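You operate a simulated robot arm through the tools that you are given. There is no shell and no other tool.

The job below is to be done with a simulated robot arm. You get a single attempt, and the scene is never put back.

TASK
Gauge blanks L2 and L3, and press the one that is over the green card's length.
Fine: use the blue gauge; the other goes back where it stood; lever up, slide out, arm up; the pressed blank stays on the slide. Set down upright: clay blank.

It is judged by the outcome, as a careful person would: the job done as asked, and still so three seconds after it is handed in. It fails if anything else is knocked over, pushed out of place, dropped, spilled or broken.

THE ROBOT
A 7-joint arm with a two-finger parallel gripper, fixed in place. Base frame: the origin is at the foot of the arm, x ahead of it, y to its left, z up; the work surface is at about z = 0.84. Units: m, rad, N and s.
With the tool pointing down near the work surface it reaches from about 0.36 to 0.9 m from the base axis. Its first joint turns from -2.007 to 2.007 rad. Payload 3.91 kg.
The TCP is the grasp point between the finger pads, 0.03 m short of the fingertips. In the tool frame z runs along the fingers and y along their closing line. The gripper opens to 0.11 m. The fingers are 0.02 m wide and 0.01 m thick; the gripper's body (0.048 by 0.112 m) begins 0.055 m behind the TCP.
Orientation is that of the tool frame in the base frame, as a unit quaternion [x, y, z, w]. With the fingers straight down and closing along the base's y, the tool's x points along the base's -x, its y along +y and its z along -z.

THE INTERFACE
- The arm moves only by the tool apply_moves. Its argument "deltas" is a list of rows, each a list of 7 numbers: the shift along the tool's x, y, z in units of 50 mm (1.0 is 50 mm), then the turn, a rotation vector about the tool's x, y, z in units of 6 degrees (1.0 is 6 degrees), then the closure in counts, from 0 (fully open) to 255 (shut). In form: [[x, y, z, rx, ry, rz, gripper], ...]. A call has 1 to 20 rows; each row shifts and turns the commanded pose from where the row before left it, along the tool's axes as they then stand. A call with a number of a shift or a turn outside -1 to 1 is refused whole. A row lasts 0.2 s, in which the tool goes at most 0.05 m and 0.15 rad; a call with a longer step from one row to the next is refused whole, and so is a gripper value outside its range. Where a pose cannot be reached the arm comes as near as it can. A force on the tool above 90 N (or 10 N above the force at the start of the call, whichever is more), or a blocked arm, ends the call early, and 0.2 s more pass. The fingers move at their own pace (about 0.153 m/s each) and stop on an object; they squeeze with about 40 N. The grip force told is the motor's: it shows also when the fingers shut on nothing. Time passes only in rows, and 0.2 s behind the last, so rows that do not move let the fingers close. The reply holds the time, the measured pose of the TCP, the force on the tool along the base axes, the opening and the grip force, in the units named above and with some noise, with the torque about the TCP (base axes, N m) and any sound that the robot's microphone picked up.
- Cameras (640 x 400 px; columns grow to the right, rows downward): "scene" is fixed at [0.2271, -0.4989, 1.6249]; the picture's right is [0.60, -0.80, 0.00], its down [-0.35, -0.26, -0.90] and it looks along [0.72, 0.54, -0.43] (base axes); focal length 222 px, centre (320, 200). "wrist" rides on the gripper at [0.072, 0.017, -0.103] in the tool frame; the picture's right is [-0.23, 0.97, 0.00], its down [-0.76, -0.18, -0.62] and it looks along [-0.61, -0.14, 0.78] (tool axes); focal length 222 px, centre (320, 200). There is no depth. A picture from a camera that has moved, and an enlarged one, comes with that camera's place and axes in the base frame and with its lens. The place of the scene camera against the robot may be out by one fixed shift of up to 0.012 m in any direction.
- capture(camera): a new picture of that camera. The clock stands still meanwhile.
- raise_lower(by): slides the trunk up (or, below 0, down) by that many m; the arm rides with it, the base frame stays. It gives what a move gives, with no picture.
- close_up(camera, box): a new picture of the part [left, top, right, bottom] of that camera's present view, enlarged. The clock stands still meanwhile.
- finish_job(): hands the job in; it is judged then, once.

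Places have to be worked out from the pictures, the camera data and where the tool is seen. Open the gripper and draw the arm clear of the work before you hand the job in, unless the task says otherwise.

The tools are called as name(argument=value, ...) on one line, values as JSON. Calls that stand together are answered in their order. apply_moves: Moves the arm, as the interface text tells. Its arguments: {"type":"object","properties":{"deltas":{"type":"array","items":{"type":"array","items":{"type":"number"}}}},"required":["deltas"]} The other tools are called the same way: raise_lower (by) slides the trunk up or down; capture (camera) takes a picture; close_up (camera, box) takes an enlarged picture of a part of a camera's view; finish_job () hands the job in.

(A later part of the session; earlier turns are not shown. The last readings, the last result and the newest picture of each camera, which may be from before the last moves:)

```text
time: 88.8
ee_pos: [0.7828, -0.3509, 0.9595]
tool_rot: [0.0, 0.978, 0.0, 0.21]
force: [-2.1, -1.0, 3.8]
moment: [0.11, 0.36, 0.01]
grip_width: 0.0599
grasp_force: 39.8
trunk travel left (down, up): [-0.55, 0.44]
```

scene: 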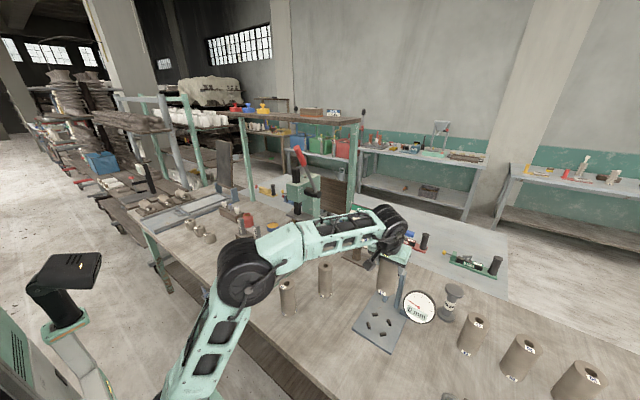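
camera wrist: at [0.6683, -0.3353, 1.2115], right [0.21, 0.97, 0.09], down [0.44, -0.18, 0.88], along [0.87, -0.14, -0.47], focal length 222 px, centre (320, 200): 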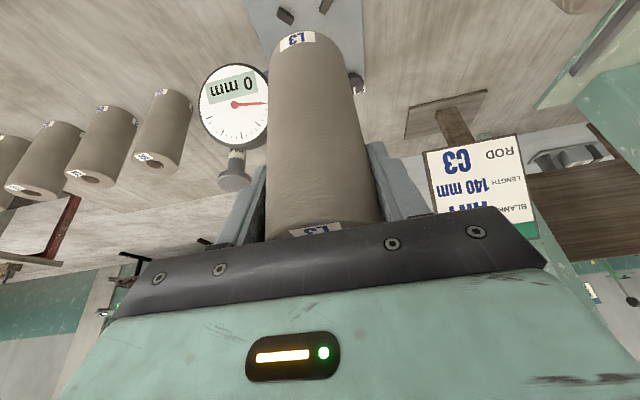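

L3 is on the plate (+3.8 N). I'll release, retreat along the tool axis and check it.

apply_moves(deltas=[[0, 0, 0, 0, 0, 0, 200], [0, 0, 0, 0, 0, 0, 80], [0, 0, 0, 0, 0, 0, 60], [0, 0, 0, 0, 0, 0, 60], [0, 0, -0.5, 0, 0, 0, 60], [0, 0, -0.9, 0, 0, 0, 60], [0, 0, -0.9, 0, 0, 0, 60], [0.6, 0, -0.4, 0, 0, 0, 60], [0, 0, 0, 0, 0, 0, 60]])

raise_lower(by=0.15)

capture(camera="wrist")

close_up(camera="scene", box=[330, 190, 450, 350])

```text
time: 90.8
ee_pos: [0.7001, -0.3482, 1.0738]
tool_rot: [0.0, 0.978, -0.001, 0.209]
force: [0.8, 0.7, 0.1]
moment: [0.0, -0.01, -0.03]
grip_width: 0.0842
grasp_force: 0.1
trunk travel left (down, up): [-0.55, 0.44]
```

```text
time: 92.6
ee_pos: [0.6988, -0.3499, 1.2237]
tool_rot: [0.0, 0.978, 0.0, 0.209]
force: [0.0, -0.1, -0.4]
moment: [-0.03, 0.01, -0.01]
grip_width: 0.084
grasp_force: 0.1
trunk travel left (down, up): [-0.7, 0.29]
```

```text
taken
camera wrist: at [0.5912, -0.3325, 1.2887], right [0.21, 0.97, 0.09], down [0.44, -0.18, 0.88], along [0.87, -0.14, -0.47], focal length 222 px, centre (320, 200)
```

wrist: 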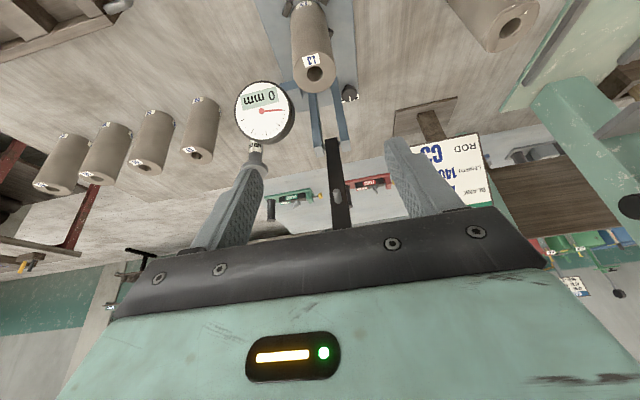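

```text
2.50 times, centred on (390, 270) of scene
camera zoom: at [0.2271, -0.4989, 1.6249], right [0.6, -0.8, 0.0], down [-0.35, -0.26, -0.9], along [0.72, 0.54, -0.43], focal length 554 px, centre (145, 25)
```

zoom: 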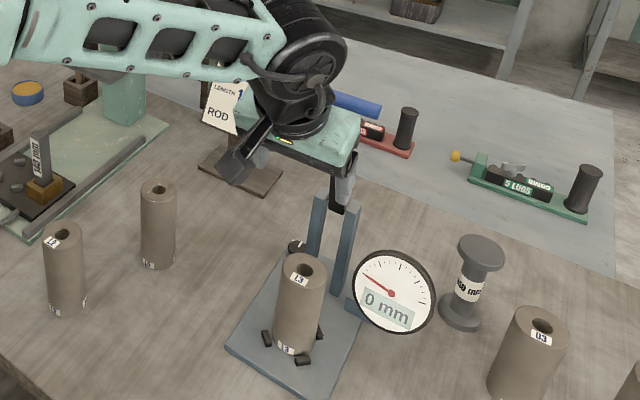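

L3 stands properly between the pegs. I'll repeat the handle manoeuvre: back off, close the fingers, tilt to 45°, and go above the handle.

apply_moves(deltas=[[0.26, 0.22, -0.62, 0, 0, 0, 255], [0.26, 0.22, -0.62, 0, 0, 0, 255], [0, 0, 0, 0, -1, 0, 255], [0, 0, 0, 0, -1, 0, 255], [0, 0, 0, 0, -1, 0, 255], [0, 0, 0, 0, -0.5, 0, 255], [-0.774, 0, 0.237, 0, 0, 0, 255], [-0.774, 0, 0.237, 0, 0, 0, 255], [-0.774, 0, 0.237, 0, 0, 0, 255], [-0.774, 0, 0.237, 0, 0, 0, 255], [0, 0, 0, 0, 0, 0, 255]])

capture(camera="wrist")

```text
time: 95.0
ee_pos: [0.7938, -0.3265, 1.3471]
tool_rot: [0.0, 0.924, 0.0, 0.383]
force: [0.0, 0.2, -0.7]
moment: [0.01, 0.0, -0.05]
grip_width: 0.0
grasp_force: 37.2
trunk travel left (down, up): [-0.7, 0.29]
```

```text
taken
camera wrist: at [0.6708, -0.3105, 1.3694], right [0.16, 0.97, 0.16], down [0.1, -0.18, 0.98], along [0.98, -0.14, -0.12], focal length 222 px, centre (320, 200)
```

wrist: 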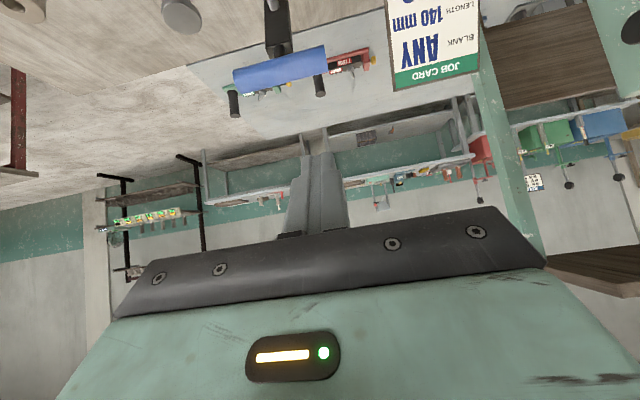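

The handle is where it was. I'll advance behind it and then draw it down along the same arc.

apply_moves(deltas=[[-0.02, 0, 0.8, 0, 0, 0, 255], [-0.02, 0, 0.8, 0, 0, 0, 255], [-0.02, 0, 0.8, 0, 0, 0, 255], [0, 0, 0, 0, 0, 0, 255]])

capture(camera="wrist")

```text
time: 96.0
ee_pos: [0.883, -0.3271, 1.2619]
tool_rot: [0.0, 0.923, 0.0, 0.384]
force: [-0.3, -0.4, -1.0]
moment: [0.02, 0.02, 0.02]
grip_width: 0.0001
grasp_force: 37.5
trunk travel left (down, up): [-0.7, 0.29]
```

```text
taken
camera wrist: at [0.7587, -0.3114, 1.2838], right [0.16, 0.97, 0.16], down [0.1, -0.18, 0.98], along [0.98, -0.14, -0.12], focal length 222 px, centre (320, 200)
```

wrist: 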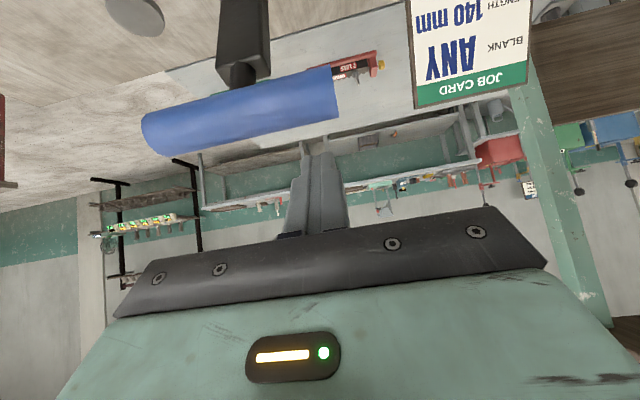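

The pose matches the first run. I'll draw the handle down along the arc to about 55° now.

apply_moves(deltas=[[0.3, 0, -0.03, 0, 0, 0, 255], [0.28, 0, -0.03, 0, 0, 0, 255], [0.26, 0, -0.14, 0, 0, 0, 255], [0.26, 0, -0.14, 0, 0, 0, 255], [0.359, 0, -0.131, 0, 0, 0, 255], [0.359, 0, -0.131, 0, 0, 0, 255], [0.376, 0, -0.066, 0, 0, 0, 255], [0.376, 0, -0.066, 0, 0, 0, 255], [0.382, 0, 0, 0, 0, 0, 255], [0.382, 0, 0, 0, 0, 0, 255], [0.376, 0, 0.066, 0, 0, 0, 255], [0, 0, 0, 0, 0, 0, 255]])

capture(camera="wrist")

```text
time: 98.6
ee_pos: [0.7263, -0.3275, 1.1556]
tool_rot: [0.0, 0.924, 0.0, 0.384]
force: [0.0, -0.4, 0.0]
moment: [0.0, -0.01, 0.0]
grip_width: 0.0
grasp_force: 37.4
trunk travel left (down, up): [-0.7, 0.29]
```

```text
taken
camera wrist: at [0.6024, -0.3121, 1.1781], right [0.16, 0.97, 0.16], down [0.1, -0.18, 0.98], along [0.98, -0.14, -0.12], focal length 222 px, centre (320, 200)
```

wrist: 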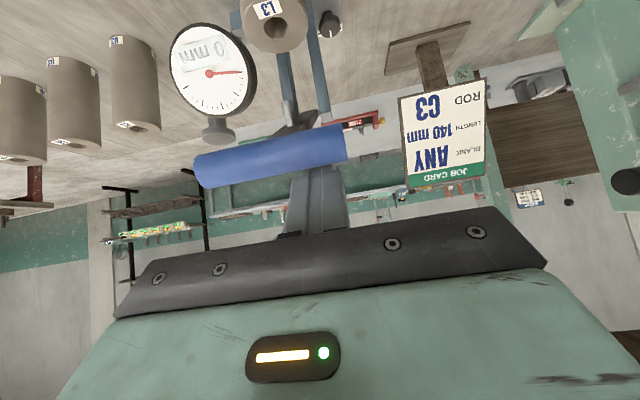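

The handle is still with my fingers at about 55°. I'll continue down to about 80°, then wait for the arm to settle.

apply_moves(deltas=[[0.2, 0, 0.03, 0, 0, 0, 255], [0.18, 0, 0.04, 0, 0, 0, 255], [0.18, 0, 0.065, 0, 0, 0, 255], [0.18, 0, 0.065, 0, 0, 0, 255], [0.18, 0, 0.065, 0, 0, 0, 255], [0.18, 0, 0.065, 0, 0, 0, 255], [0.165, 0, 0.095, 0, 0, 0, 255], [0.165, 0, 0.095, 0, 0, 0, 255], [0, 0, 0, 0, 0, 0, 255], [0, 0, 0, 0, 0, 0, 255], [0, 0, 0, 0, 0, 0, 255], [0, 0, 0, 0, 0, 0, 255], [0, 0, 0, 0, 0, 0, 255]])

capture(camera="wrist")

close_up(camera="scene", box=[360, 255, 450, 340])

```text
time: 101.4
ee_pos: [0.6937, -0.3265, 1.0856]
tool_rot: [0.0, 0.924, 0.001, 0.383]
force: [-0.1, 0.2, 0.1]
moment: [-0.02, -0.01, 0.04]
grip_width: 0.0
grasp_force: 37.7
trunk travel left (down, up): [-0.7, 0.29]
```

```text
taken
camera wrist: at [0.5688, -0.3105, 1.1093], right [0.16, 0.97, 0.16], down [0.1, -0.18, 0.98], along [0.98, -0.14, -0.12], focal length 222 px, centre (320, 200)
```

wrist: 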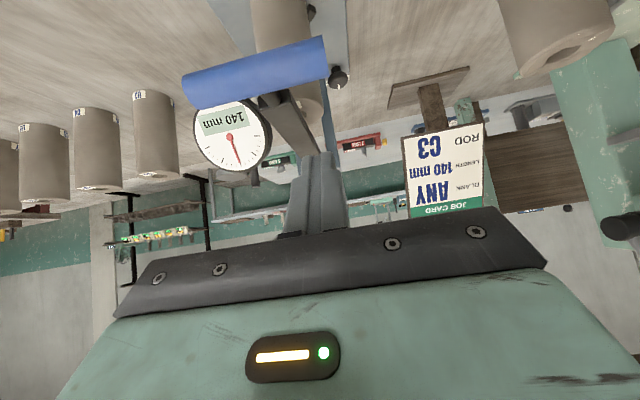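

```text
4.71 times, centred on (405, 298) of scene
camera zoom: at [0.2271, -0.4989, 1.6249], right [0.6, -0.8, 0.0], down [-0.35, -0.26, -0.9], along [0.72, 0.54, -0.43], focal length 1043 px, centre (-80, -259)
```

zoom: 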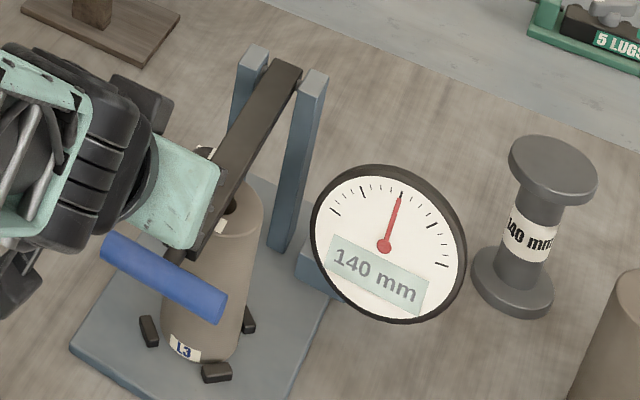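

L3 reads 140 mm and L2 read 145 mm, so L2 is the one over the card's 140 mm. Now I raise the gauge arm: fingers back, down and under the handle as before.

apply_moves(deltas=[[0, 0, -0.75, 0, 0, 0, 255], [0.7, 0, 0, 0, 0, 0, 255], [0.7, 0, 0, 0, 0, 0, 255], [0.65, 0, 0, 0, 0, 0, 255], [0, 0, 0.8, 0, 0, 0, 255], [0, 0, 0.85, 0, 0, 0, 255], [-0.25, 0, 0, 0, 0, 0, 255], [-0.2, 0, 0, 0, 0, 0, 255], [0, 0, 0, 0, 0, 0, 255]])

capture(camera="wrist")

close_up(camera="scene", box=[330, 230, 450, 350])

```text
time: 103.4
ee_pos: [0.6704, -0.3273, 0.9985]
tool_rot: [0.0, 0.924, 0.0, 0.383]
force: [-0.2, 0.0, -0.2]
moment: [-0.01, 0.0, -0.01]
grip_width: 0.0
grasp_force: 37.8
trunk travel left (down, up): [-0.7, 0.29]
```

```text
taken
camera wrist: at [0.5456, -0.311, 1.0211], right [0.16, 0.97, 0.16], down [0.1, -0.18, 0.98], along [0.98, -0.14, -0.12], focal length 222 px, centre (320, 200)
```

wrist: 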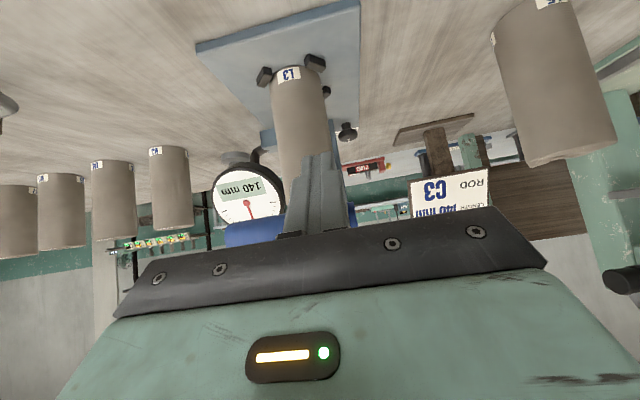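

```text
3.33 times, centred on (390, 290) of scene
camera zoom: at [0.2271, -0.4989, 1.6249], right [0.6, -0.8, 0.0], down [-0.35, -0.26, -0.9], along [0.72, 0.54, -0.43], focal length 739 px, centre (87, -100)
```

zoom: 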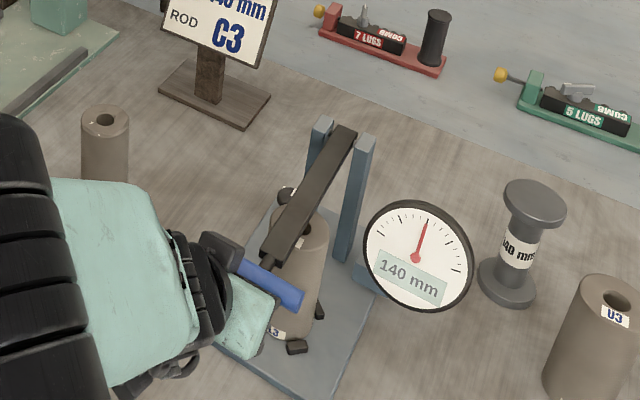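

Same pose as the first time, with the fingers below the handle. I'll lift along the arc to about 22°.

apply_moves(deltas=[[-0.24, 0, 0, 0, 0, 0, 255], [-0.237, 0, -0.19, 0, 0, 0, 255], [-0.237, 0, -0.19, 0, 0, 0, 255], [-0.331, 0, -0.191, 0, 0, 0, 255], [-0.331, 0, -0.191, 0, 0, 0, 255], [-0.359, 0, -0.131, 0, 0, 0, 255], [-0.359, 0, -0.131, 0, 0, 0, 255], [-0.376, 0, -0.066, 0, 0, 0, 255], [-0.376, 0, -0.066, 0, 0, 0, 255], [-0.382, 0, 0, 0, 0, 0, 255], [-0.382, 0, 0, 0, 0, 0, 255], [-0.376, 0, 0.066, 0, 0, 0, 255], [-0.376, 0, 0.066, 0, 0, 0, 255], [-0.359, 0, 0.131, 0, 0, 0, 255], [0, 0, 0, 0, 0, 0, 255]])

capture(camera="wrist")

close_up(camera="scene", box=[330, 190, 450, 330])

```text
time: 106.6
ee_pos: [0.8014, -0.3263, 1.1976]
tool_rot: [0.0, 0.923, 0.0, 0.385]
force: [-0.5, -0.5, 0.6]
moment: [0.0, 0.03, 0.0]
grip_width: 0.0
grasp_force: 36.9
trunk travel left (down, up): [-0.7, 0.29]
```

```text
taken
camera wrist: at [0.6776, -0.3113, 1.2195], right [0.16, 0.97, 0.16], down [0.1, -0.18, 0.98], along [0.98, -0.14, -0.12], focal length 222 px, centre (320, 200)
```

wrist: 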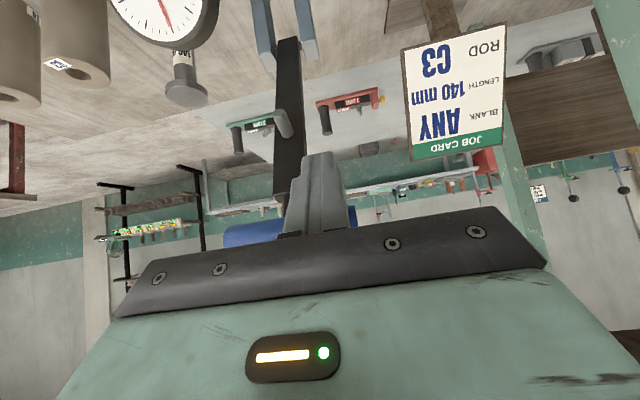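

```text
2.86 times, centred on (390, 260) of scene
camera zoom: at [0.2271, -0.4989, 1.6249], right [0.6, -0.8, 0.0], down [-0.35, -0.26, -0.9], along [0.72, 0.54, -0.43], focal length 633 px, centre (120, 29)
```

zoom: 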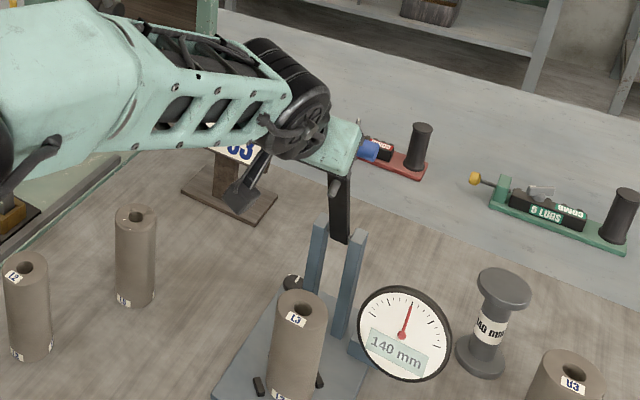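

I'll push the last few degrees to the stop, then back off and check that it stays.

apply_moves(deltas=[[-0.25, 0, 0.06, 0, 0, 0, 255], [-0.25, 0, 0.06, 0, 0, 0, 255], [-0.18, 0, 0.06, 0, 0, 0, 255], [0, 0, 0, 0, 0, 0, 255]])

apply_moves(deltas=[[0.15, 0, 0, 0, 0, 0, 255], [0.3, 0, 0, 0, 0, 0, 255], [0.5, 0, 0, 0, 0, 0, 255], [0.2, 0, -0.8, 0, 0, 0, 255], [0.68, 0, -0.68, 0, 0, 0, 255], [0.68, 0, -0.68, 0, 0, 0, 255], [0, 0, 0, 0, 0, 0, 255]])

capture(camera="wrist")

close_up(camera="scene", box=[330, 190, 450, 350])

```text
time: 107.6
ee_pos: [0.8314, -0.3275, 1.2134]
tool_rot: [0.001, 0.924, 0.0, 0.381]
force: [-18.8, 2.2, -9.7]
moment: [-0.02, -0.16, 0.05]
grip_width: 0.0001
grasp_force: 37.1
trunk travel left (down, up): [-0.7, 0.29]
```

```text
time: 109.2
ee_pos: [0.6666, -0.3277, 1.2006]
tool_rot: [-0.001, 0.924, 0.001, 0.383]
force: [0.1, -0.1, 0.6]
moment: [0.05, 0.01, -0.02]
grip_width: 0.0
grasp_force: 37.8
trunk travel left (down, up): [-0.7, 0.29]
```

```text
taken
camera wrist: at [0.5429, -0.3117, 1.224], right [0.16, 0.97, 0.16], down [0.1, -0.18, 0.98], along [0.98, -0.14, -0.12], focal length 222 px, centre (320, 200)
```

wrist: 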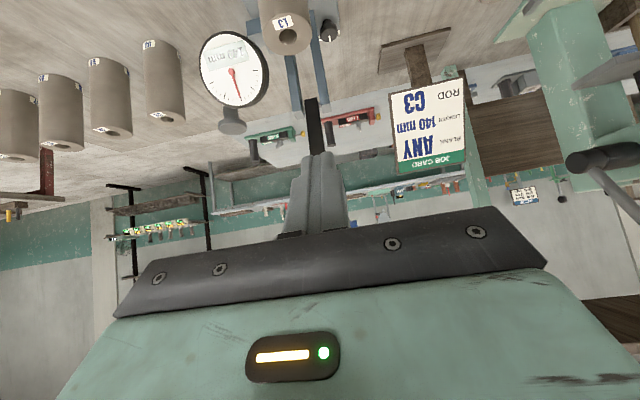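

```text
2.50 times, centred on (390, 270) of scene
camera zoom: at [0.2271, -0.4989, 1.6249], right [0.6, -0.8, 0.0], down [-0.35, -0.26, -0.9], along [0.72, 0.54, -0.43], focal length 554 px, centre (145, 25)
```

zoom: 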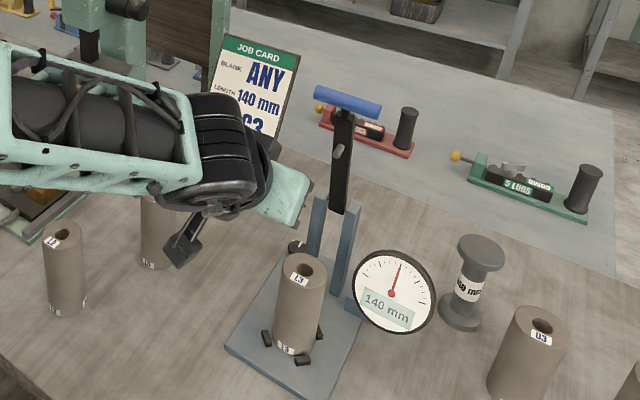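

The gauge arm is up and holding. I'll return to the 24° tilt, open the fingers and lower the trunk to fetch L3.

apply_moves(deltas=[[0, -0.45, 0, 0, 1, 0, 60], [0, 0, 0, 0, 1, 0, 60], [0, 0, 0, 0, 1, 0, 60], [0, 0, 0, 0, 0.5, 0, 60], [0, 0, 0, 0, 0, 0, 60]])

raise_lower(by=-0.15)

apply_moves(deltas=[[-0.645, 0, 0.2, 0, 0, 0, 60], [-0.67, 0, 0.2, 0, 0, 0, 60], [0, 0, 0, 0, 0, 0, 60]])

close_up(camera="wrist", box=[230, 0, 430, 200])

```text
time: 110.4
ee_pos: [0.6677, -0.3495, 1.202]
tool_rot: [-0.001, 0.978, 0.001, 0.209]
force: [0.7, 0.0, -0.3]
moment: [0.03, 0.06, 0.0]
grip_width: 0.0842
grasp_force: 0.1
trunk travel left (down, up): [-0.7, 0.29]
```

```text
time: 112.1
ee_pos: [0.6688, -0.3484, 1.0519]
tool_rot: [0.0, 0.978, 0.0, 0.209]
force: [-0.1, 0.0, 0.5]
moment: [0.01, -0.03, -0.02]
grip_width: 0.0844
grasp_force: 0.1
trunk travel left (down, up): [-0.55, 0.44]
```

```text
time: 112.9
ee_pos: [0.7339, -0.3489, 1.0598]
tool_rot: [0.0, 0.978, 0.0, 0.209]
force: [-0.8, -0.3, -0.2]
moment: [-0.02, 0.03, -0.01]
grip_width: 0.0843
grasp_force: 0.0
trunk travel left (down, up): [-0.55, 0.44]
```

```text
2.00 times, centred on (330, 100) of wrist
camera zoom: at [0.6267, -0.3324, 1.126], right [0.21, 0.97, 0.09], down [0.44, -0.18, 0.88], along [0.87, -0.14, -0.47], focal length 444 px, centre (300, 400)
```

zoom: 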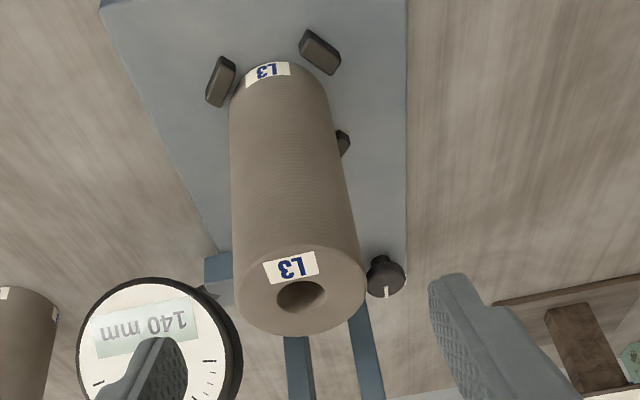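

L3 is at (0.782, -0.352). I'll slide in, grasp, lift and carry it back by the same route.

apply_moves(deltas=[[-0.02, -0.05, 0.8, 0, 0, 0, 60], [-0.02, 0, 0.8, 0, 0, 0, 60], [0, 0, 0.58, 0, 0, 0, 60], [0, 0, 0, 0, 0, 0, 60]])

apply_moves(deltas=[[0, 0, 0, 0, 0, 0, 255], [0, 0, 0, 0, 0, 0, 255], [0, 0, 0, 0, 0, 0, 255], [-0.16, 0, -0.36, 0, 0, 0, 255], [-0.36, 0, -0.82, 0, 0, 0, 255], [-0.36, 0, -0.82, 0, 0, 0, 255], [-0.36, 0, -0.82, 0, 0, 0, 255], [-0.2, 0, -0.46, 0, 0, 0, 255], [0.88, 0, -0.39, 0, 0, 0, 255], [0.88, 0, -0.39, 0, 0, 0, 255], [0.9, 0, -0.39, 0, 0, 0, 255], [0, 0, 0, 0, 0, 0, 255]])

capture(camera="wrist")

capture(camera="scene")

```text
time: 113.9
ee_pos: [0.7835, -0.3482, 0.9622]
tool_rot: [-0.001, 0.978, 0.0, 0.209]
force: [0.2, 0.6, 0.2]
moment: [0.04, 0.01, -0.01]
grip_width: 0.0841
grasp_force: 0.0
trunk travel left (down, up): [-0.55, 0.44]
```

```text
time: 116.5
ee_pos: [0.6352, -0.3508, 1.1401]
tool_rot: [0.001, 0.978, 0.001, 0.208]
force: [-0.8, 0.5, -5.3]
moment: [0.01, 0.0, -0.01]
grip_width: 0.0599
grasp_force: 39.9
trunk travel left (down, up): [-0.55, 0.44]
```

```text
taken
camera wrist: at [0.5278, -0.3336, 1.2063], right [0.21, 0.97, 0.09], down [0.44, -0.18, 0.88], along [0.87, -0.14, -0.47], focal length 222 px, centre (320, 200)
```

wrist: 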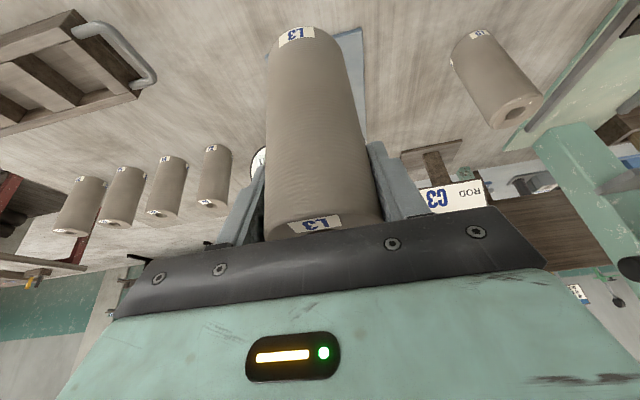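

```text
taken
```

scene: 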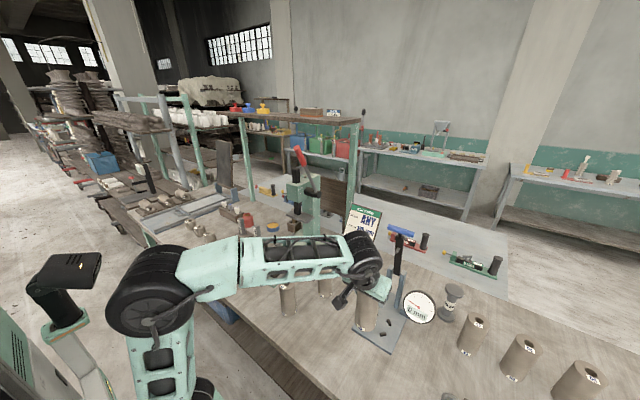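

L3 is held. I'll move it back above its spot at (0.630, -0.164) and lower most of the way.

apply_moves(deltas=[[0.1, 0.85, -0.04, 0, 0, 0, 255], [0, 0.9, 0, 0, 0, 0, 255], [0, 0.9, 0, 0, 0, 0, 255], [0, 0.9, 0, 0, 0, 0, 255], [0, 0.18, 0, 0, 0, 0, 255], [0.35, 0, 0.8, 0, 0, 0, 255], [0.35, 0, 0.8, 0, 0, 0, 255], [0.35, 0, 0.8, 0, 0, 0, 255], [0, 0, 0, 0, 0, 0, 255]])

capture(camera="wrist")

capture(camera="scene")

```text
time: 118.5
ee_pos: [0.6324, -0.1634, 1.0094]
tool_rot: [0.001, 0.978, 0.0, 0.21]
force: [0.3, 0.1, -5.2]
moment: [0.0, -0.02, -0.01]
grip_width: 0.0599
grasp_force: 40.2
trunk travel left (down, up): [-0.55, 0.44]
```

```text
taken
camera wrist: at [0.5243, -0.146, 1.0742], right [0.21, 0.97, 0.09], down [0.44, -0.18, 0.88], along [0.87, -0.14, -0.47], focal length 222 px, centre (320, 200)
```

wrist: 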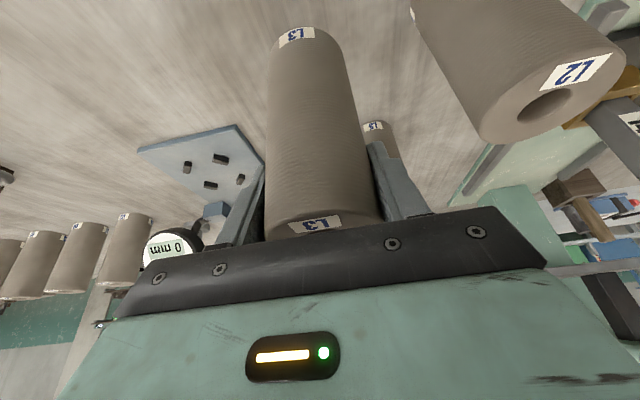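

```text
taken
```

scene: 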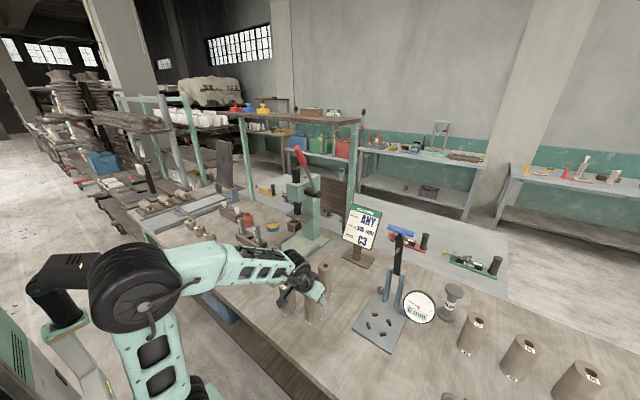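

Nearly there at (0.632, -0.163). Small correction while lowering to just above the table.

apply_moves(deltas=[[0.24, -0.02, 0.44, 0, 0, 0, 255], [0.2, 0, 0.46, 0, 0, 0, 255], [0.041, 0, 0.091, 0, 0, 0, 255], [0, 0, 0, 0, 0, 0, 255]])

```text
time: 119.5
ee_pos: [0.6302, -0.1656, 0.9525]
tool_rot: [0.0, 0.978, 0.0, 0.209]
force: [-0.1, -1.2, -5.2]
moment: [0.02, -0.03, -0.03]
grip_width: 0.0599
grasp_force: 40.2
trunk travel left (down, up): [-0.55, 0.44]
```

Still hanging at 0.9525; 1.5 mm further down.

apply_moves(deltas=[[0.012, 0.01, 0.027, 0, 0, 0, 255], [0, 0, 0, 0, 0, 0, 255]])

```text
time: 120.1
ee_pos: [0.6296, -0.165, 0.9515]
tool_rot: [0.0, 0.978, 0.0, 0.209]
force: [0.4, -0.1, -5.8]
moment: [0.01, -0.01, 0.01]
grip_width: 0.0599
grasp_force: 39.7
trunk travel left (down, up): [-0.55, 0.44]
```

Another 1.5 mm.

apply_moves(deltas=[[0.012, 0, 0.027, 0, 0, 0, 255], [0, 0, 0, 0, 0, 0, 255]])

```text
time: 120.7
ee_pos: [0.6304, -0.164, 0.9501]
tool_rot: [0.0, 0.978, 0.0, 0.211]
force: [-1.3, -1.4, 3.1]
moment: [-0.11, 0.3, 0.0]
grip_width: 0.0597
grasp_force: 39.8
trunk travel left (down, up): [-0.55, 0.44]
```

L3 is standing on the table at (0.630, -0.164). I'll release, retreat along the tool axis, and check it.

apply_moves(deltas=[[0, 0, 0, 0, 0, 0, 200], [0, 0, 0, 0, 0, 0, 80], [0, 0, 0, 0, 0, 0, 60], [0, 0, 0, 0, 0, 0, 60], [0, 0, -0.5, 0, 0, 0, 60], [0, 0, -0.9, 0, 0, 0, 60], [0, 0, -0.9, 0, 0, 0, 60], [0, 0, 0, 0, 0, 0, 60]])

capture(camera="wrist")

close_up(camera="scene", box=[220, 220, 440, 350])

```text
time: 122.5
ee_pos: [0.5821, -0.1638, 1.057]
tool_rot: [0.0, 0.978, 0.0, 0.208]
force: [0.0, 0.7, -0.2]
moment: [0.0, -0.02, 0.03]
grip_width: 0.0841
grasp_force: 0.0
trunk travel left (down, up): [-0.55, 0.44]
```

```text
taken
camera wrist: at [0.4747, -0.1472, 1.1227], right [0.21, 0.97, 0.09], down [0.44, -0.18, 0.88], along [0.87, -0.14, -0.47], focal length 222 px, centre (320, 200)
```

wrist: 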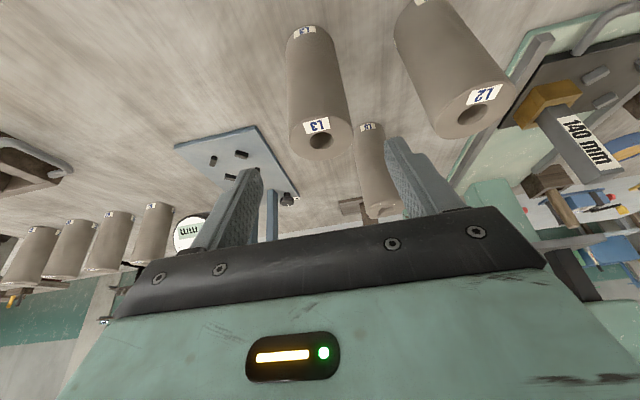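

```text
2.91 times, centred on (330, 285) of scene
camera zoom: at [0.2271, -0.4989, 1.6249], right [0.6, -0.8, 0.0], down [-0.35, -0.26, -0.9], along [0.72, 0.54, -0.43], focal length 645 px, centre (291, -47)
```

zoom: 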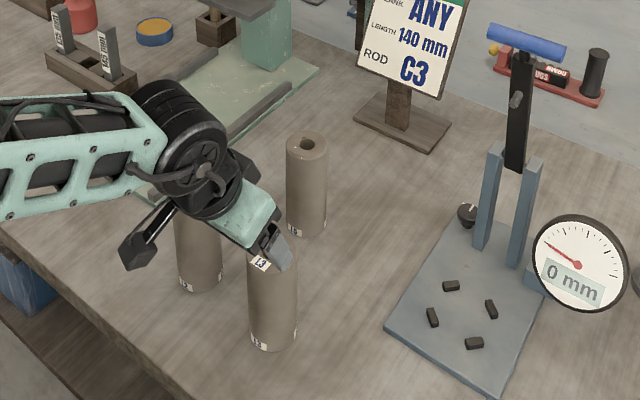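

L3 is back on its spot and the gauge is clear with its arm up. Next I'll survey the press and slide from closer, before fetching L2.

apply_moves(deltas=[[-0.36, 0, -0.82, 0, 0, 0, 60], [-0.36, 0, -0.82, 0, 0, 0, 60], [0, 0.95, 0, 0, 0, 0, 60], [0, 0.95, 0, 0, 0, 0, 60], [0, 0.95, 0, 0, 0, 0, 60], [0, 0.95, 0, 0, 0, 0, 60], [0, 0.95, 0, 0, 0, 0, 60], [0, 0.95, 0, 0, 0, 0, 60], [0, 0.95, 0, 0, 0, 0, 60], [0, 0.8, 0, 0, 0, 0, 60], [0, 0, 0, 0, 0, 0, 60]])

capture(camera="wrist")

close_up(camera="wrist", box=[200, 0, 440, 150])

capture(camera="scene")

```text
time: 124.9
ee_pos: [0.5841, 0.2053, 1.1449]
tool_rot: [0.001, 0.978, 0.0, 0.209]
force: [0.1, 0.1, 0.1]
moment: [-0.02, 0.01, -0.01]
grip_width: 0.0843
grasp_force: 0.0
trunk travel left (down, up): [-0.55, 0.44]
```

```text
taken
camera wrist: at [0.4752, 0.2212, 1.2102], right [0.21, 0.97, 0.09], down [0.44, -0.18, 0.88], along [0.87, -0.14, -0.47], focal length 222 px, centre (320, 200)
```

wrist: 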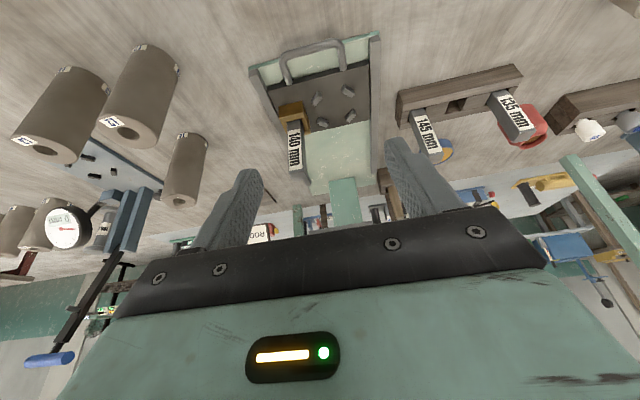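

```text
2.67 times, centred on (320, 75) of wrist
camera zoom: at [0.4752, 0.2212, 1.2102], right [0.21, 0.97, 0.09], down [0.44, -0.18, 0.88], along [0.87, -0.14, -0.47], focal length 592 px, centre (320, 533)
```

zoom: 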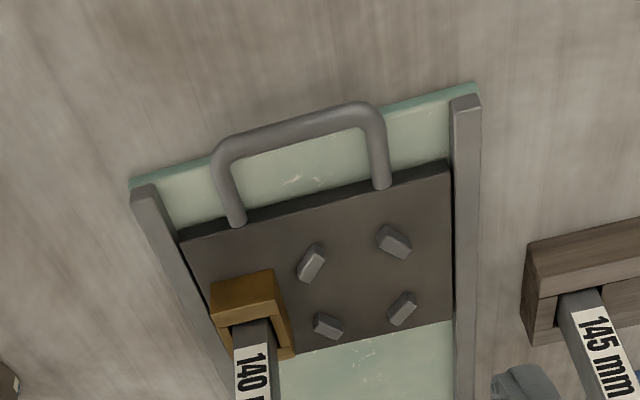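

```text
taken
```

scene: 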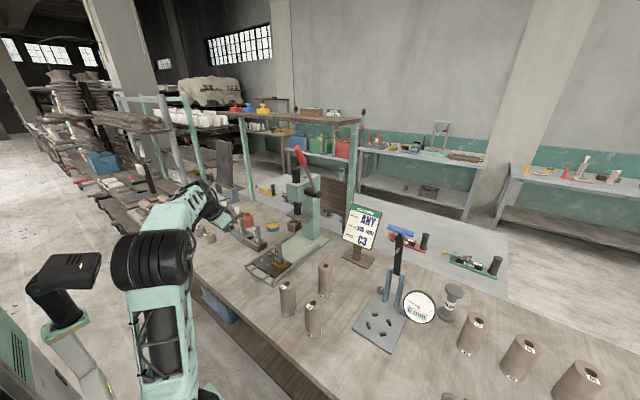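

Good view: the slide pegs centre on about (0.763, 0.220), the 140 mm stop is at y≈0.144, the handle bar is at x≈0.655 and the slide's front edge at x≈0.698. I'll look closer at the press head and lever.

close_up(camera="scene", box=[260, 140, 350, 220])

close_up(camera="scene", box=[230, 200, 340, 290])

raise_lower(by=0.35)

capture(camera="wrist")

```text
5.00 times, centred on (305, 180) of scene
camera zoom: at [0.2271, -0.4989, 1.6249], right [0.6, -0.8, 0.0], down [-0.35, -0.26, -0.9], along [0.72, 0.54, -0.43], focal length 1108 px, centre (395, 300)
```

zoom: 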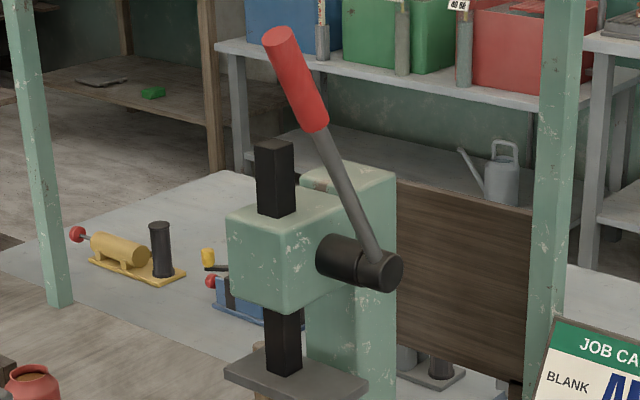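

```text
4.44 times, centred on (285, 245) of scene
camera zoom: at [0.2271, -0.4989, 1.6249], right [0.6, -0.8, 0.0], down [-0.35, -0.26, -0.9], along [0.72, 0.54, -0.43], focal length 985 px, centre (476, 0)
```

zoom: 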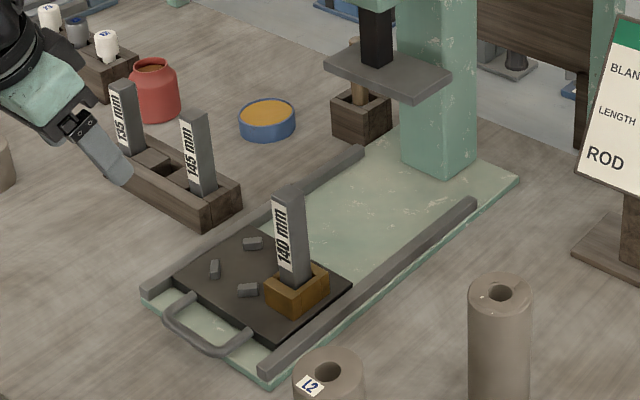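

```text
time: 128.3
ee_pos: [0.5831, 0.2036, 1.4946]
tool_rot: [0.0, 0.978, 0.0, 0.21]
force: [-0.5, -0.5, 0.2]
moment: [0.0, -0.01, -0.01]
grip_width: 0.0843
grasp_force: 0.1
trunk travel left (down, up): [-0.9, 0.09]
```

```text
taken
camera wrist: at [0.4754, 0.2208, 1.5602], right [0.21, 0.97, 0.09], down [0.44, -0.18, 0.88], along [0.87, -0.14, -0.47], focal length 222 px, centre (320, 200)
```

wrist: 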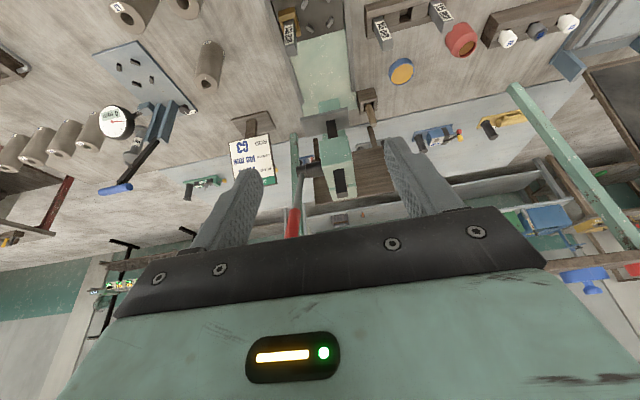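

From up here the head and red lever can be seen; I'll zoom in.

close_up(camera="wrist", box=[250, 80, 400, 240])

```text
2.50 times, centred on (325, 160) of wrist
camera zoom: at [0.4754, 0.2208, 1.5602], right [0.21, 0.97, 0.09], down [0.44, -0.18, 0.88], along [0.87, -0.14, -0.47], focal length 555 px, centre (308, 300)
```

zoom: 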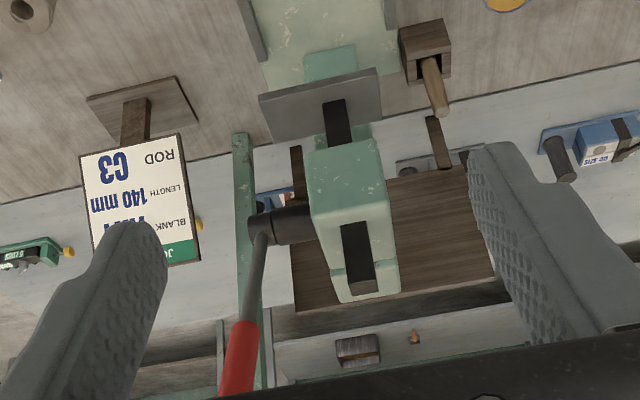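

I've now located the press parts:
- The lever's red grip runs from about (0.902, 0.095, 1.35) to (0.866, 0.095, 1.43).
- The hub is at (0.993, 1.178) in x and z.
- The ram plate's underside is at z≈1.045, centred near x≈0.977.

Next I fetch L2 with the fingers closing along x, so they clear the stop. I lower the trunk, straighten the tool and yaw 90°.

raise_lower(by=-0.35)

apply_moves(deltas=[[0, -0.8, 0, 0, 1, 0, 0], [0, -0.8, 0, 0, 1, 0, 0], [0, -0.8, 0, 0, 1, 0, 0], [0, -0.8, 0, 0, 1, 0, 0], [0, 0, 0, 0, 0, 1, 0], [0, 0, 0, 0, 0, 1, 0], [0, 0, 0, 0, 0, 1, 0], [0, 0, 0, 0, 0, 1, 0], [0, 0, 0, 0, 0, 1, 0], [0, 0, 0, 0, 0, 1, 0], [0, 0, 0, 0, 0, 1, 0], [0, 0, 0, 0, 0, 1, 0], [0, 0, 0, 0, 0, 1, 0], [0, 0, 0, 0, 0, 1, 0], [0, 0, 0, 0, 0, 1, 0], [0, 0, 0, 0, 0, 1, 0], [0, 0, 0, 0, 0, 1, 0], [0, 0, 0, 0, 0, 1, 0], [0, 0, 0, 0, 0, 1, 0], [0, 0, 0, 0, 0, 0, 0]])

capture(camera="wrist")

capture(camera="scene")

```text
time: 131.8
ee_pos: [0.5843, 0.205, 1.1432]
tool_rot: [0.0, 0.978, 0.0, 0.209]
force: [-0.3, -0.4, -0.3]
moment: [0.03, 0.0, -0.02]
grip_width: 0.0843
grasp_force: 0.1
trunk travel left (down, up): [-0.55, 0.44]
```

```text
time: 136.0
ee_pos: [0.5827, 0.0443, 1.1442]
tool_rot: [0.708, 0.707, 0.001, 0.001]
force: [-0.2, -0.1, 0.4]
moment: [0.0, 0.01, 0.02]
grip_width: 0.1099
grasp_force: 0.1
trunk travel left (down, up): [-0.55, 0.44]
```

```text
taken
camera wrist: at [0.6002, 0.1166, 1.2491], right [0.97, -0.23, 0.0], down [-0.18, -0.76, 0.62], along [-0.14, -0.61, -0.78], focal length 222 px, centre (320, 200)
```

wrist: 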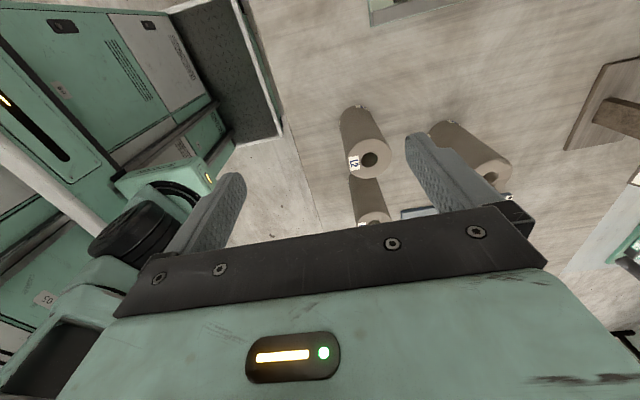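

```text
taken
```

scene: 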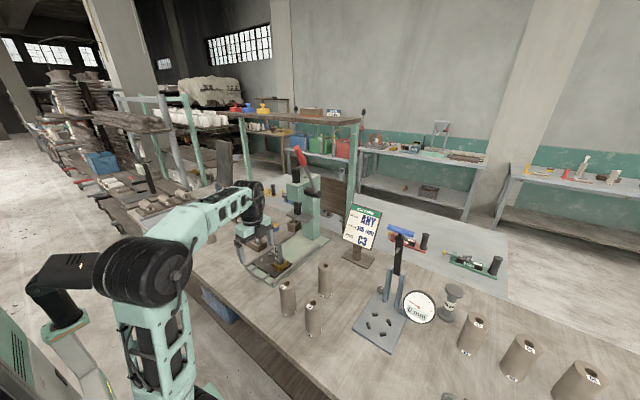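

The yaw worked (tool x along +y, tool y along +x). L2 measures (0.631, -0.036). I'll move above it and check.

apply_moves(deltas=[[-0.81, 0.49, 0, 0, 0, 0, 0], [-0.81, 0.49, 0, 0, 0, 0, 0], [0, 0, 0.7, 0, 0, 0, 0], [0, 0, 0.6, 0, 0, 0, 0], [0, 0, 0, 0, 0, 0, 0]])

close_up(camera="wrist", box=[220, 40, 420, 180])

capture(camera="wrist")

```text
time: 137.2
ee_pos: [0.6312, -0.0361, 1.0754]
tool_rot: [0.707, 0.707, 0.002, 0.001]
force: [-0.8, 0.0, -0.1]
moment: [0.0, 0.01, 0.02]
grip_width: 0.1099
grasp_force: 0.1
trunk travel left (down, up): [-0.55, 0.44]
```

```text
2.86 times, centred on (320, 110) of wrist
camera zoom: at [0.6497, 0.0357, 1.1804], right [0.97, -0.23, 0.0], down [-0.18, -0.76, 0.62], along [-0.14, -0.61, -0.78], focal length 635 px, centre (320, 457)
```

zoom: 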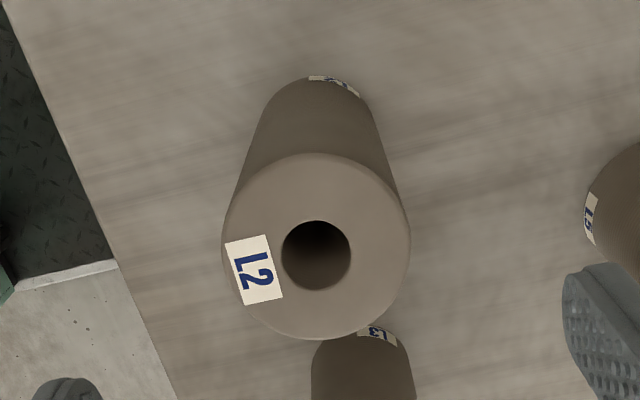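

```text
taken
camera wrist: at [0.6497, 0.0357, 1.1804], right [0.97, -0.23, 0.0], down [-0.18, -0.76, 0.62], along [-0.14, -0.61, -0.78], focal length 222 px, centre (320, 200)
```

wrist: 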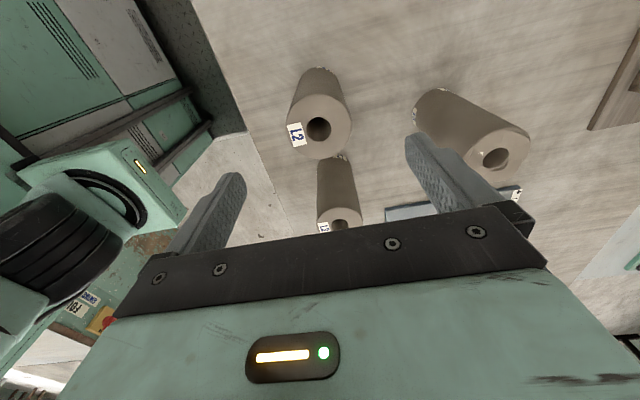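

Perfectly centred over L2. Descending to z≈0.948 and closing.

apply_moves(deltas=[[0, 0, 0.85, 0, 0, 0, 0], [0, 0, 0.85, 0, 0, 0, 0], [0, 0, 0.85, 0, 0, 0, 0], [0, 0, 0, 0, 0, 0, 0], [0, 0, 0, 0, 0, 0, 255], [0, 0, 0, 0, 0, 0, 255], [0, 0, 0, 0, 0, 0, 255], [0, 0, 0, 0, 0, 0, 255]])

capture(camera="wrist")

```text
time: 139.0
ee_pos: [0.6333, -0.0327, 0.9528]
tool_rot: [0.708, 0.707, 0.001, 0.0]
force: [-0.3, -0.4, 0.2]
moment: [-0.03, 0.01, -0.02]
grip_width: 0.0599
grasp_force: 39.6
trunk travel left (down, up): [-0.55, 0.44]
```

```text
taken
camera wrist: at [0.6507, 0.0388, 1.0569], right [0.97, -0.23, 0.0], down [-0.18, -0.76, 0.62], along [-0.14, -0.61, -0.78], focal length 222 px, centre (320, 200)
```

wrist: 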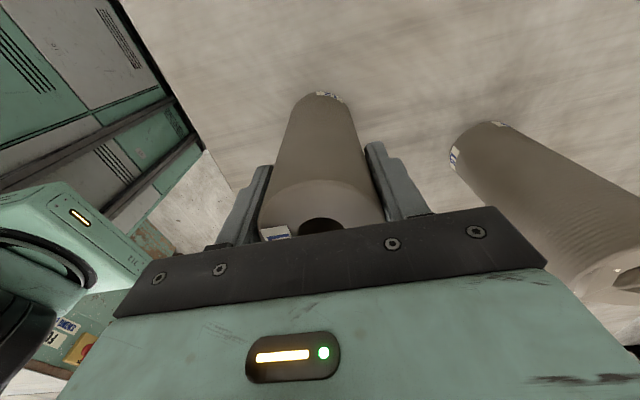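

L2 is gripped, sitting about 3.5 mm to the -y side of the TCP. I'll lift, move along y at this x, then over to the slide pegs, staying high.

apply_moves(deltas=[[0, 0, -0.4, 0, 0, 0, 255], [0, 0, -0.9, 0, 0, 0, 255], [0, 0, -0.9, 0, 0, 0, 255], [0, 0, -0.9, 0, 0, 0, 255], [0, 0, -0.6, 0, 0, 0, 255], [0.95, 0, 0, 0, 0, 0, 255], [0.95, 0, 0, 0, 0, 0, 255], [0.95, 0, 0, 0, 0, 0, 255], [0.95, 0, 0, 0, 0, 0, 255], [0.95, 0, 0, 0, 0, 0, 255], [0.38, 0, 0, 0, 0, 0, 255], [0, 0.6, 0, 0, 0, 0, 255], [0, 0, 0, 0, 0, 0, 255]])

capture(camera="wrist")

capture(camera="scene")

```text
time: 141.8
ee_pos: [0.6632, 0.2183, 1.137]
tool_rot: [0.707, 0.707, 0.001, 0.0]
force: [-0.1, 0.1, -5.0]
moment: [0.02, 0.0, 0.02]
grip_width: 0.0597
grasp_force: 40.2
trunk travel left (down, up): [-0.55, 0.44]
```

```text
taken
camera wrist: at [0.6805, 0.2906, 1.2414], right [0.97, -0.23, 0.0], down [-0.18, -0.76, 0.62], along [-0.14, -0.61, -0.78], focal length 222 px, centre (320, 200)
```

wrist: 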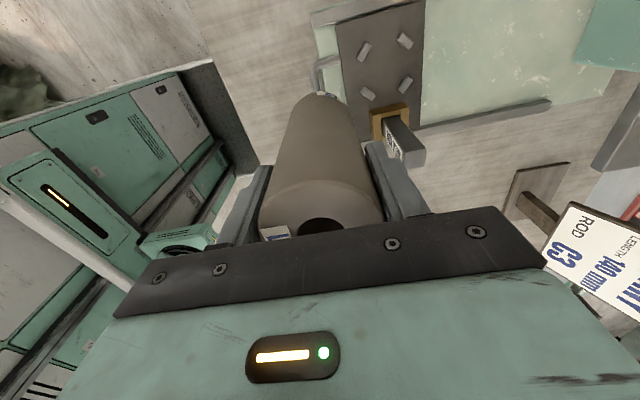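

```text
taken
```

scene: 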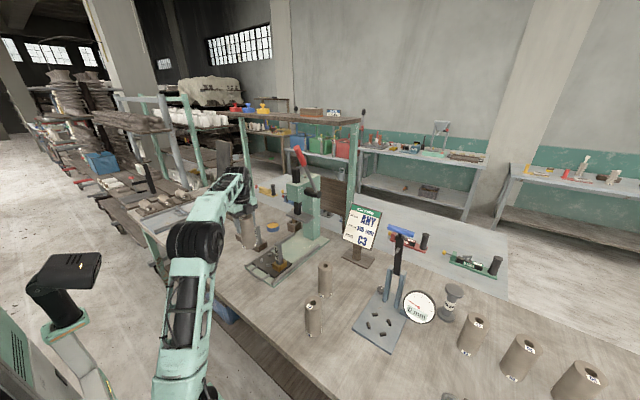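

The slide pegs are in view from here. I'll zoom in to locate them precisely.

close_up(camera="wrist", box=[310, 0, 450, 130])

```text
3.08 times, centred on (380, 65) of wrist
camera zoom: at [0.6805, 0.2906, 1.2414], right [0.97, -0.23, 0.0], down [-0.18, -0.76, 0.62], along [-0.14, -0.61, -0.78], focal length 684 px, centre (135, 615)
```

zoom: 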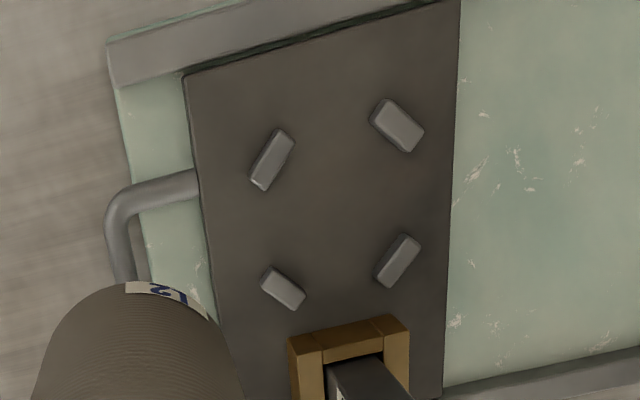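

The slide peg centre is about (0.762, 0.2185), and the blank hangs about 4 mm to the -y side of the TCP. I'll move the TCP to (0.762, 0.2225) and check before lowering.

apply_moves(deltas=[[0.08, 0.9, 0, 0, 0, 0, 255], [0, 0.9, 0, 0, 0, 0, 255], [0, 0.17, 0, 0, 0, 0, 255], [0, 0, 0.9, 0, 0, 0, 255], [0, 0, 0.9, 0, 0, 0, 255], [0, 0, 0, 0, 0, 0, 255]])

capture(camera="wrist")

close_up(camera="wrist", box=[230, 0, 430, 130])

close_up(camera="scene", box=[230, 180, 340, 290])

```text
time: 143.2
ee_pos: [0.7411, 0.2219, 1.0471]
tool_rot: [0.707, 0.707, 0.0, 0.001]
force: [-0.4, -0.7, -5.6]
moment: [0.0, 0.03, 0.01]
grip_width: 0.0599
grasp_force: 40.0
out of reach, approached as far as the arm can: row 2, 3
trunk travel left (down, up): [-0.55, 0.44]
```

```text
taken
camera wrist: at [0.7572, 0.2944, 1.1521], right [0.97, -0.23, 0.0], down [-0.18, -0.76, 0.62], along [-0.14, -0.61, -0.78], focal length 222 px, centre (320, 200)
```

wrist: 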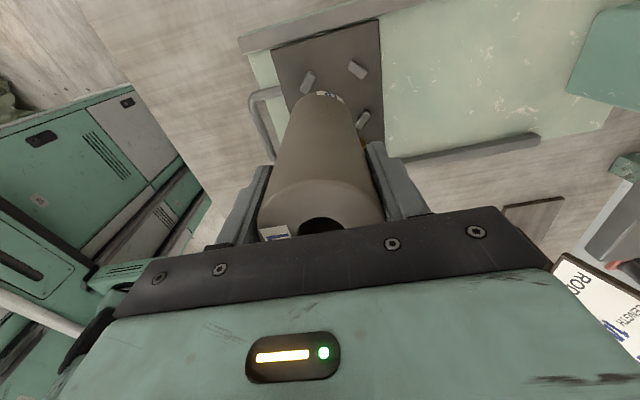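

```text
3.08 times, centred on (330, 65) of wrist
camera zoom: at [0.7572, 0.2944, 1.1521], right [0.97, -0.23, 0.0], down [-0.18, -0.76, 0.62], along [-0.14, -0.61, -0.78], focal length 684 px, centre (289, 615)
```

zoom: 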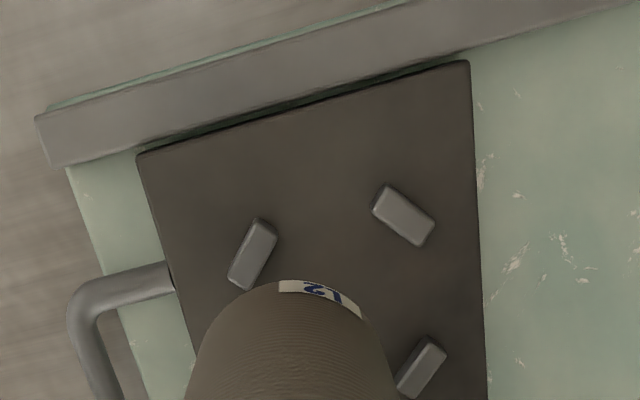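

```text
3.64 times, centred on (285, 235) of scene
camera zoom: at [0.2271, -0.4989, 1.6249], right [0.6, -0.8, 0.0], down [-0.35, -0.26, -0.9], along [0.72, 0.54, -0.43], focal length 806 px, centre (447, 73)
```

zoom: 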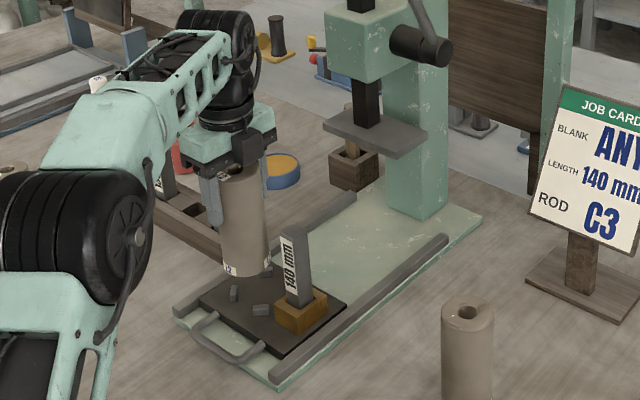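

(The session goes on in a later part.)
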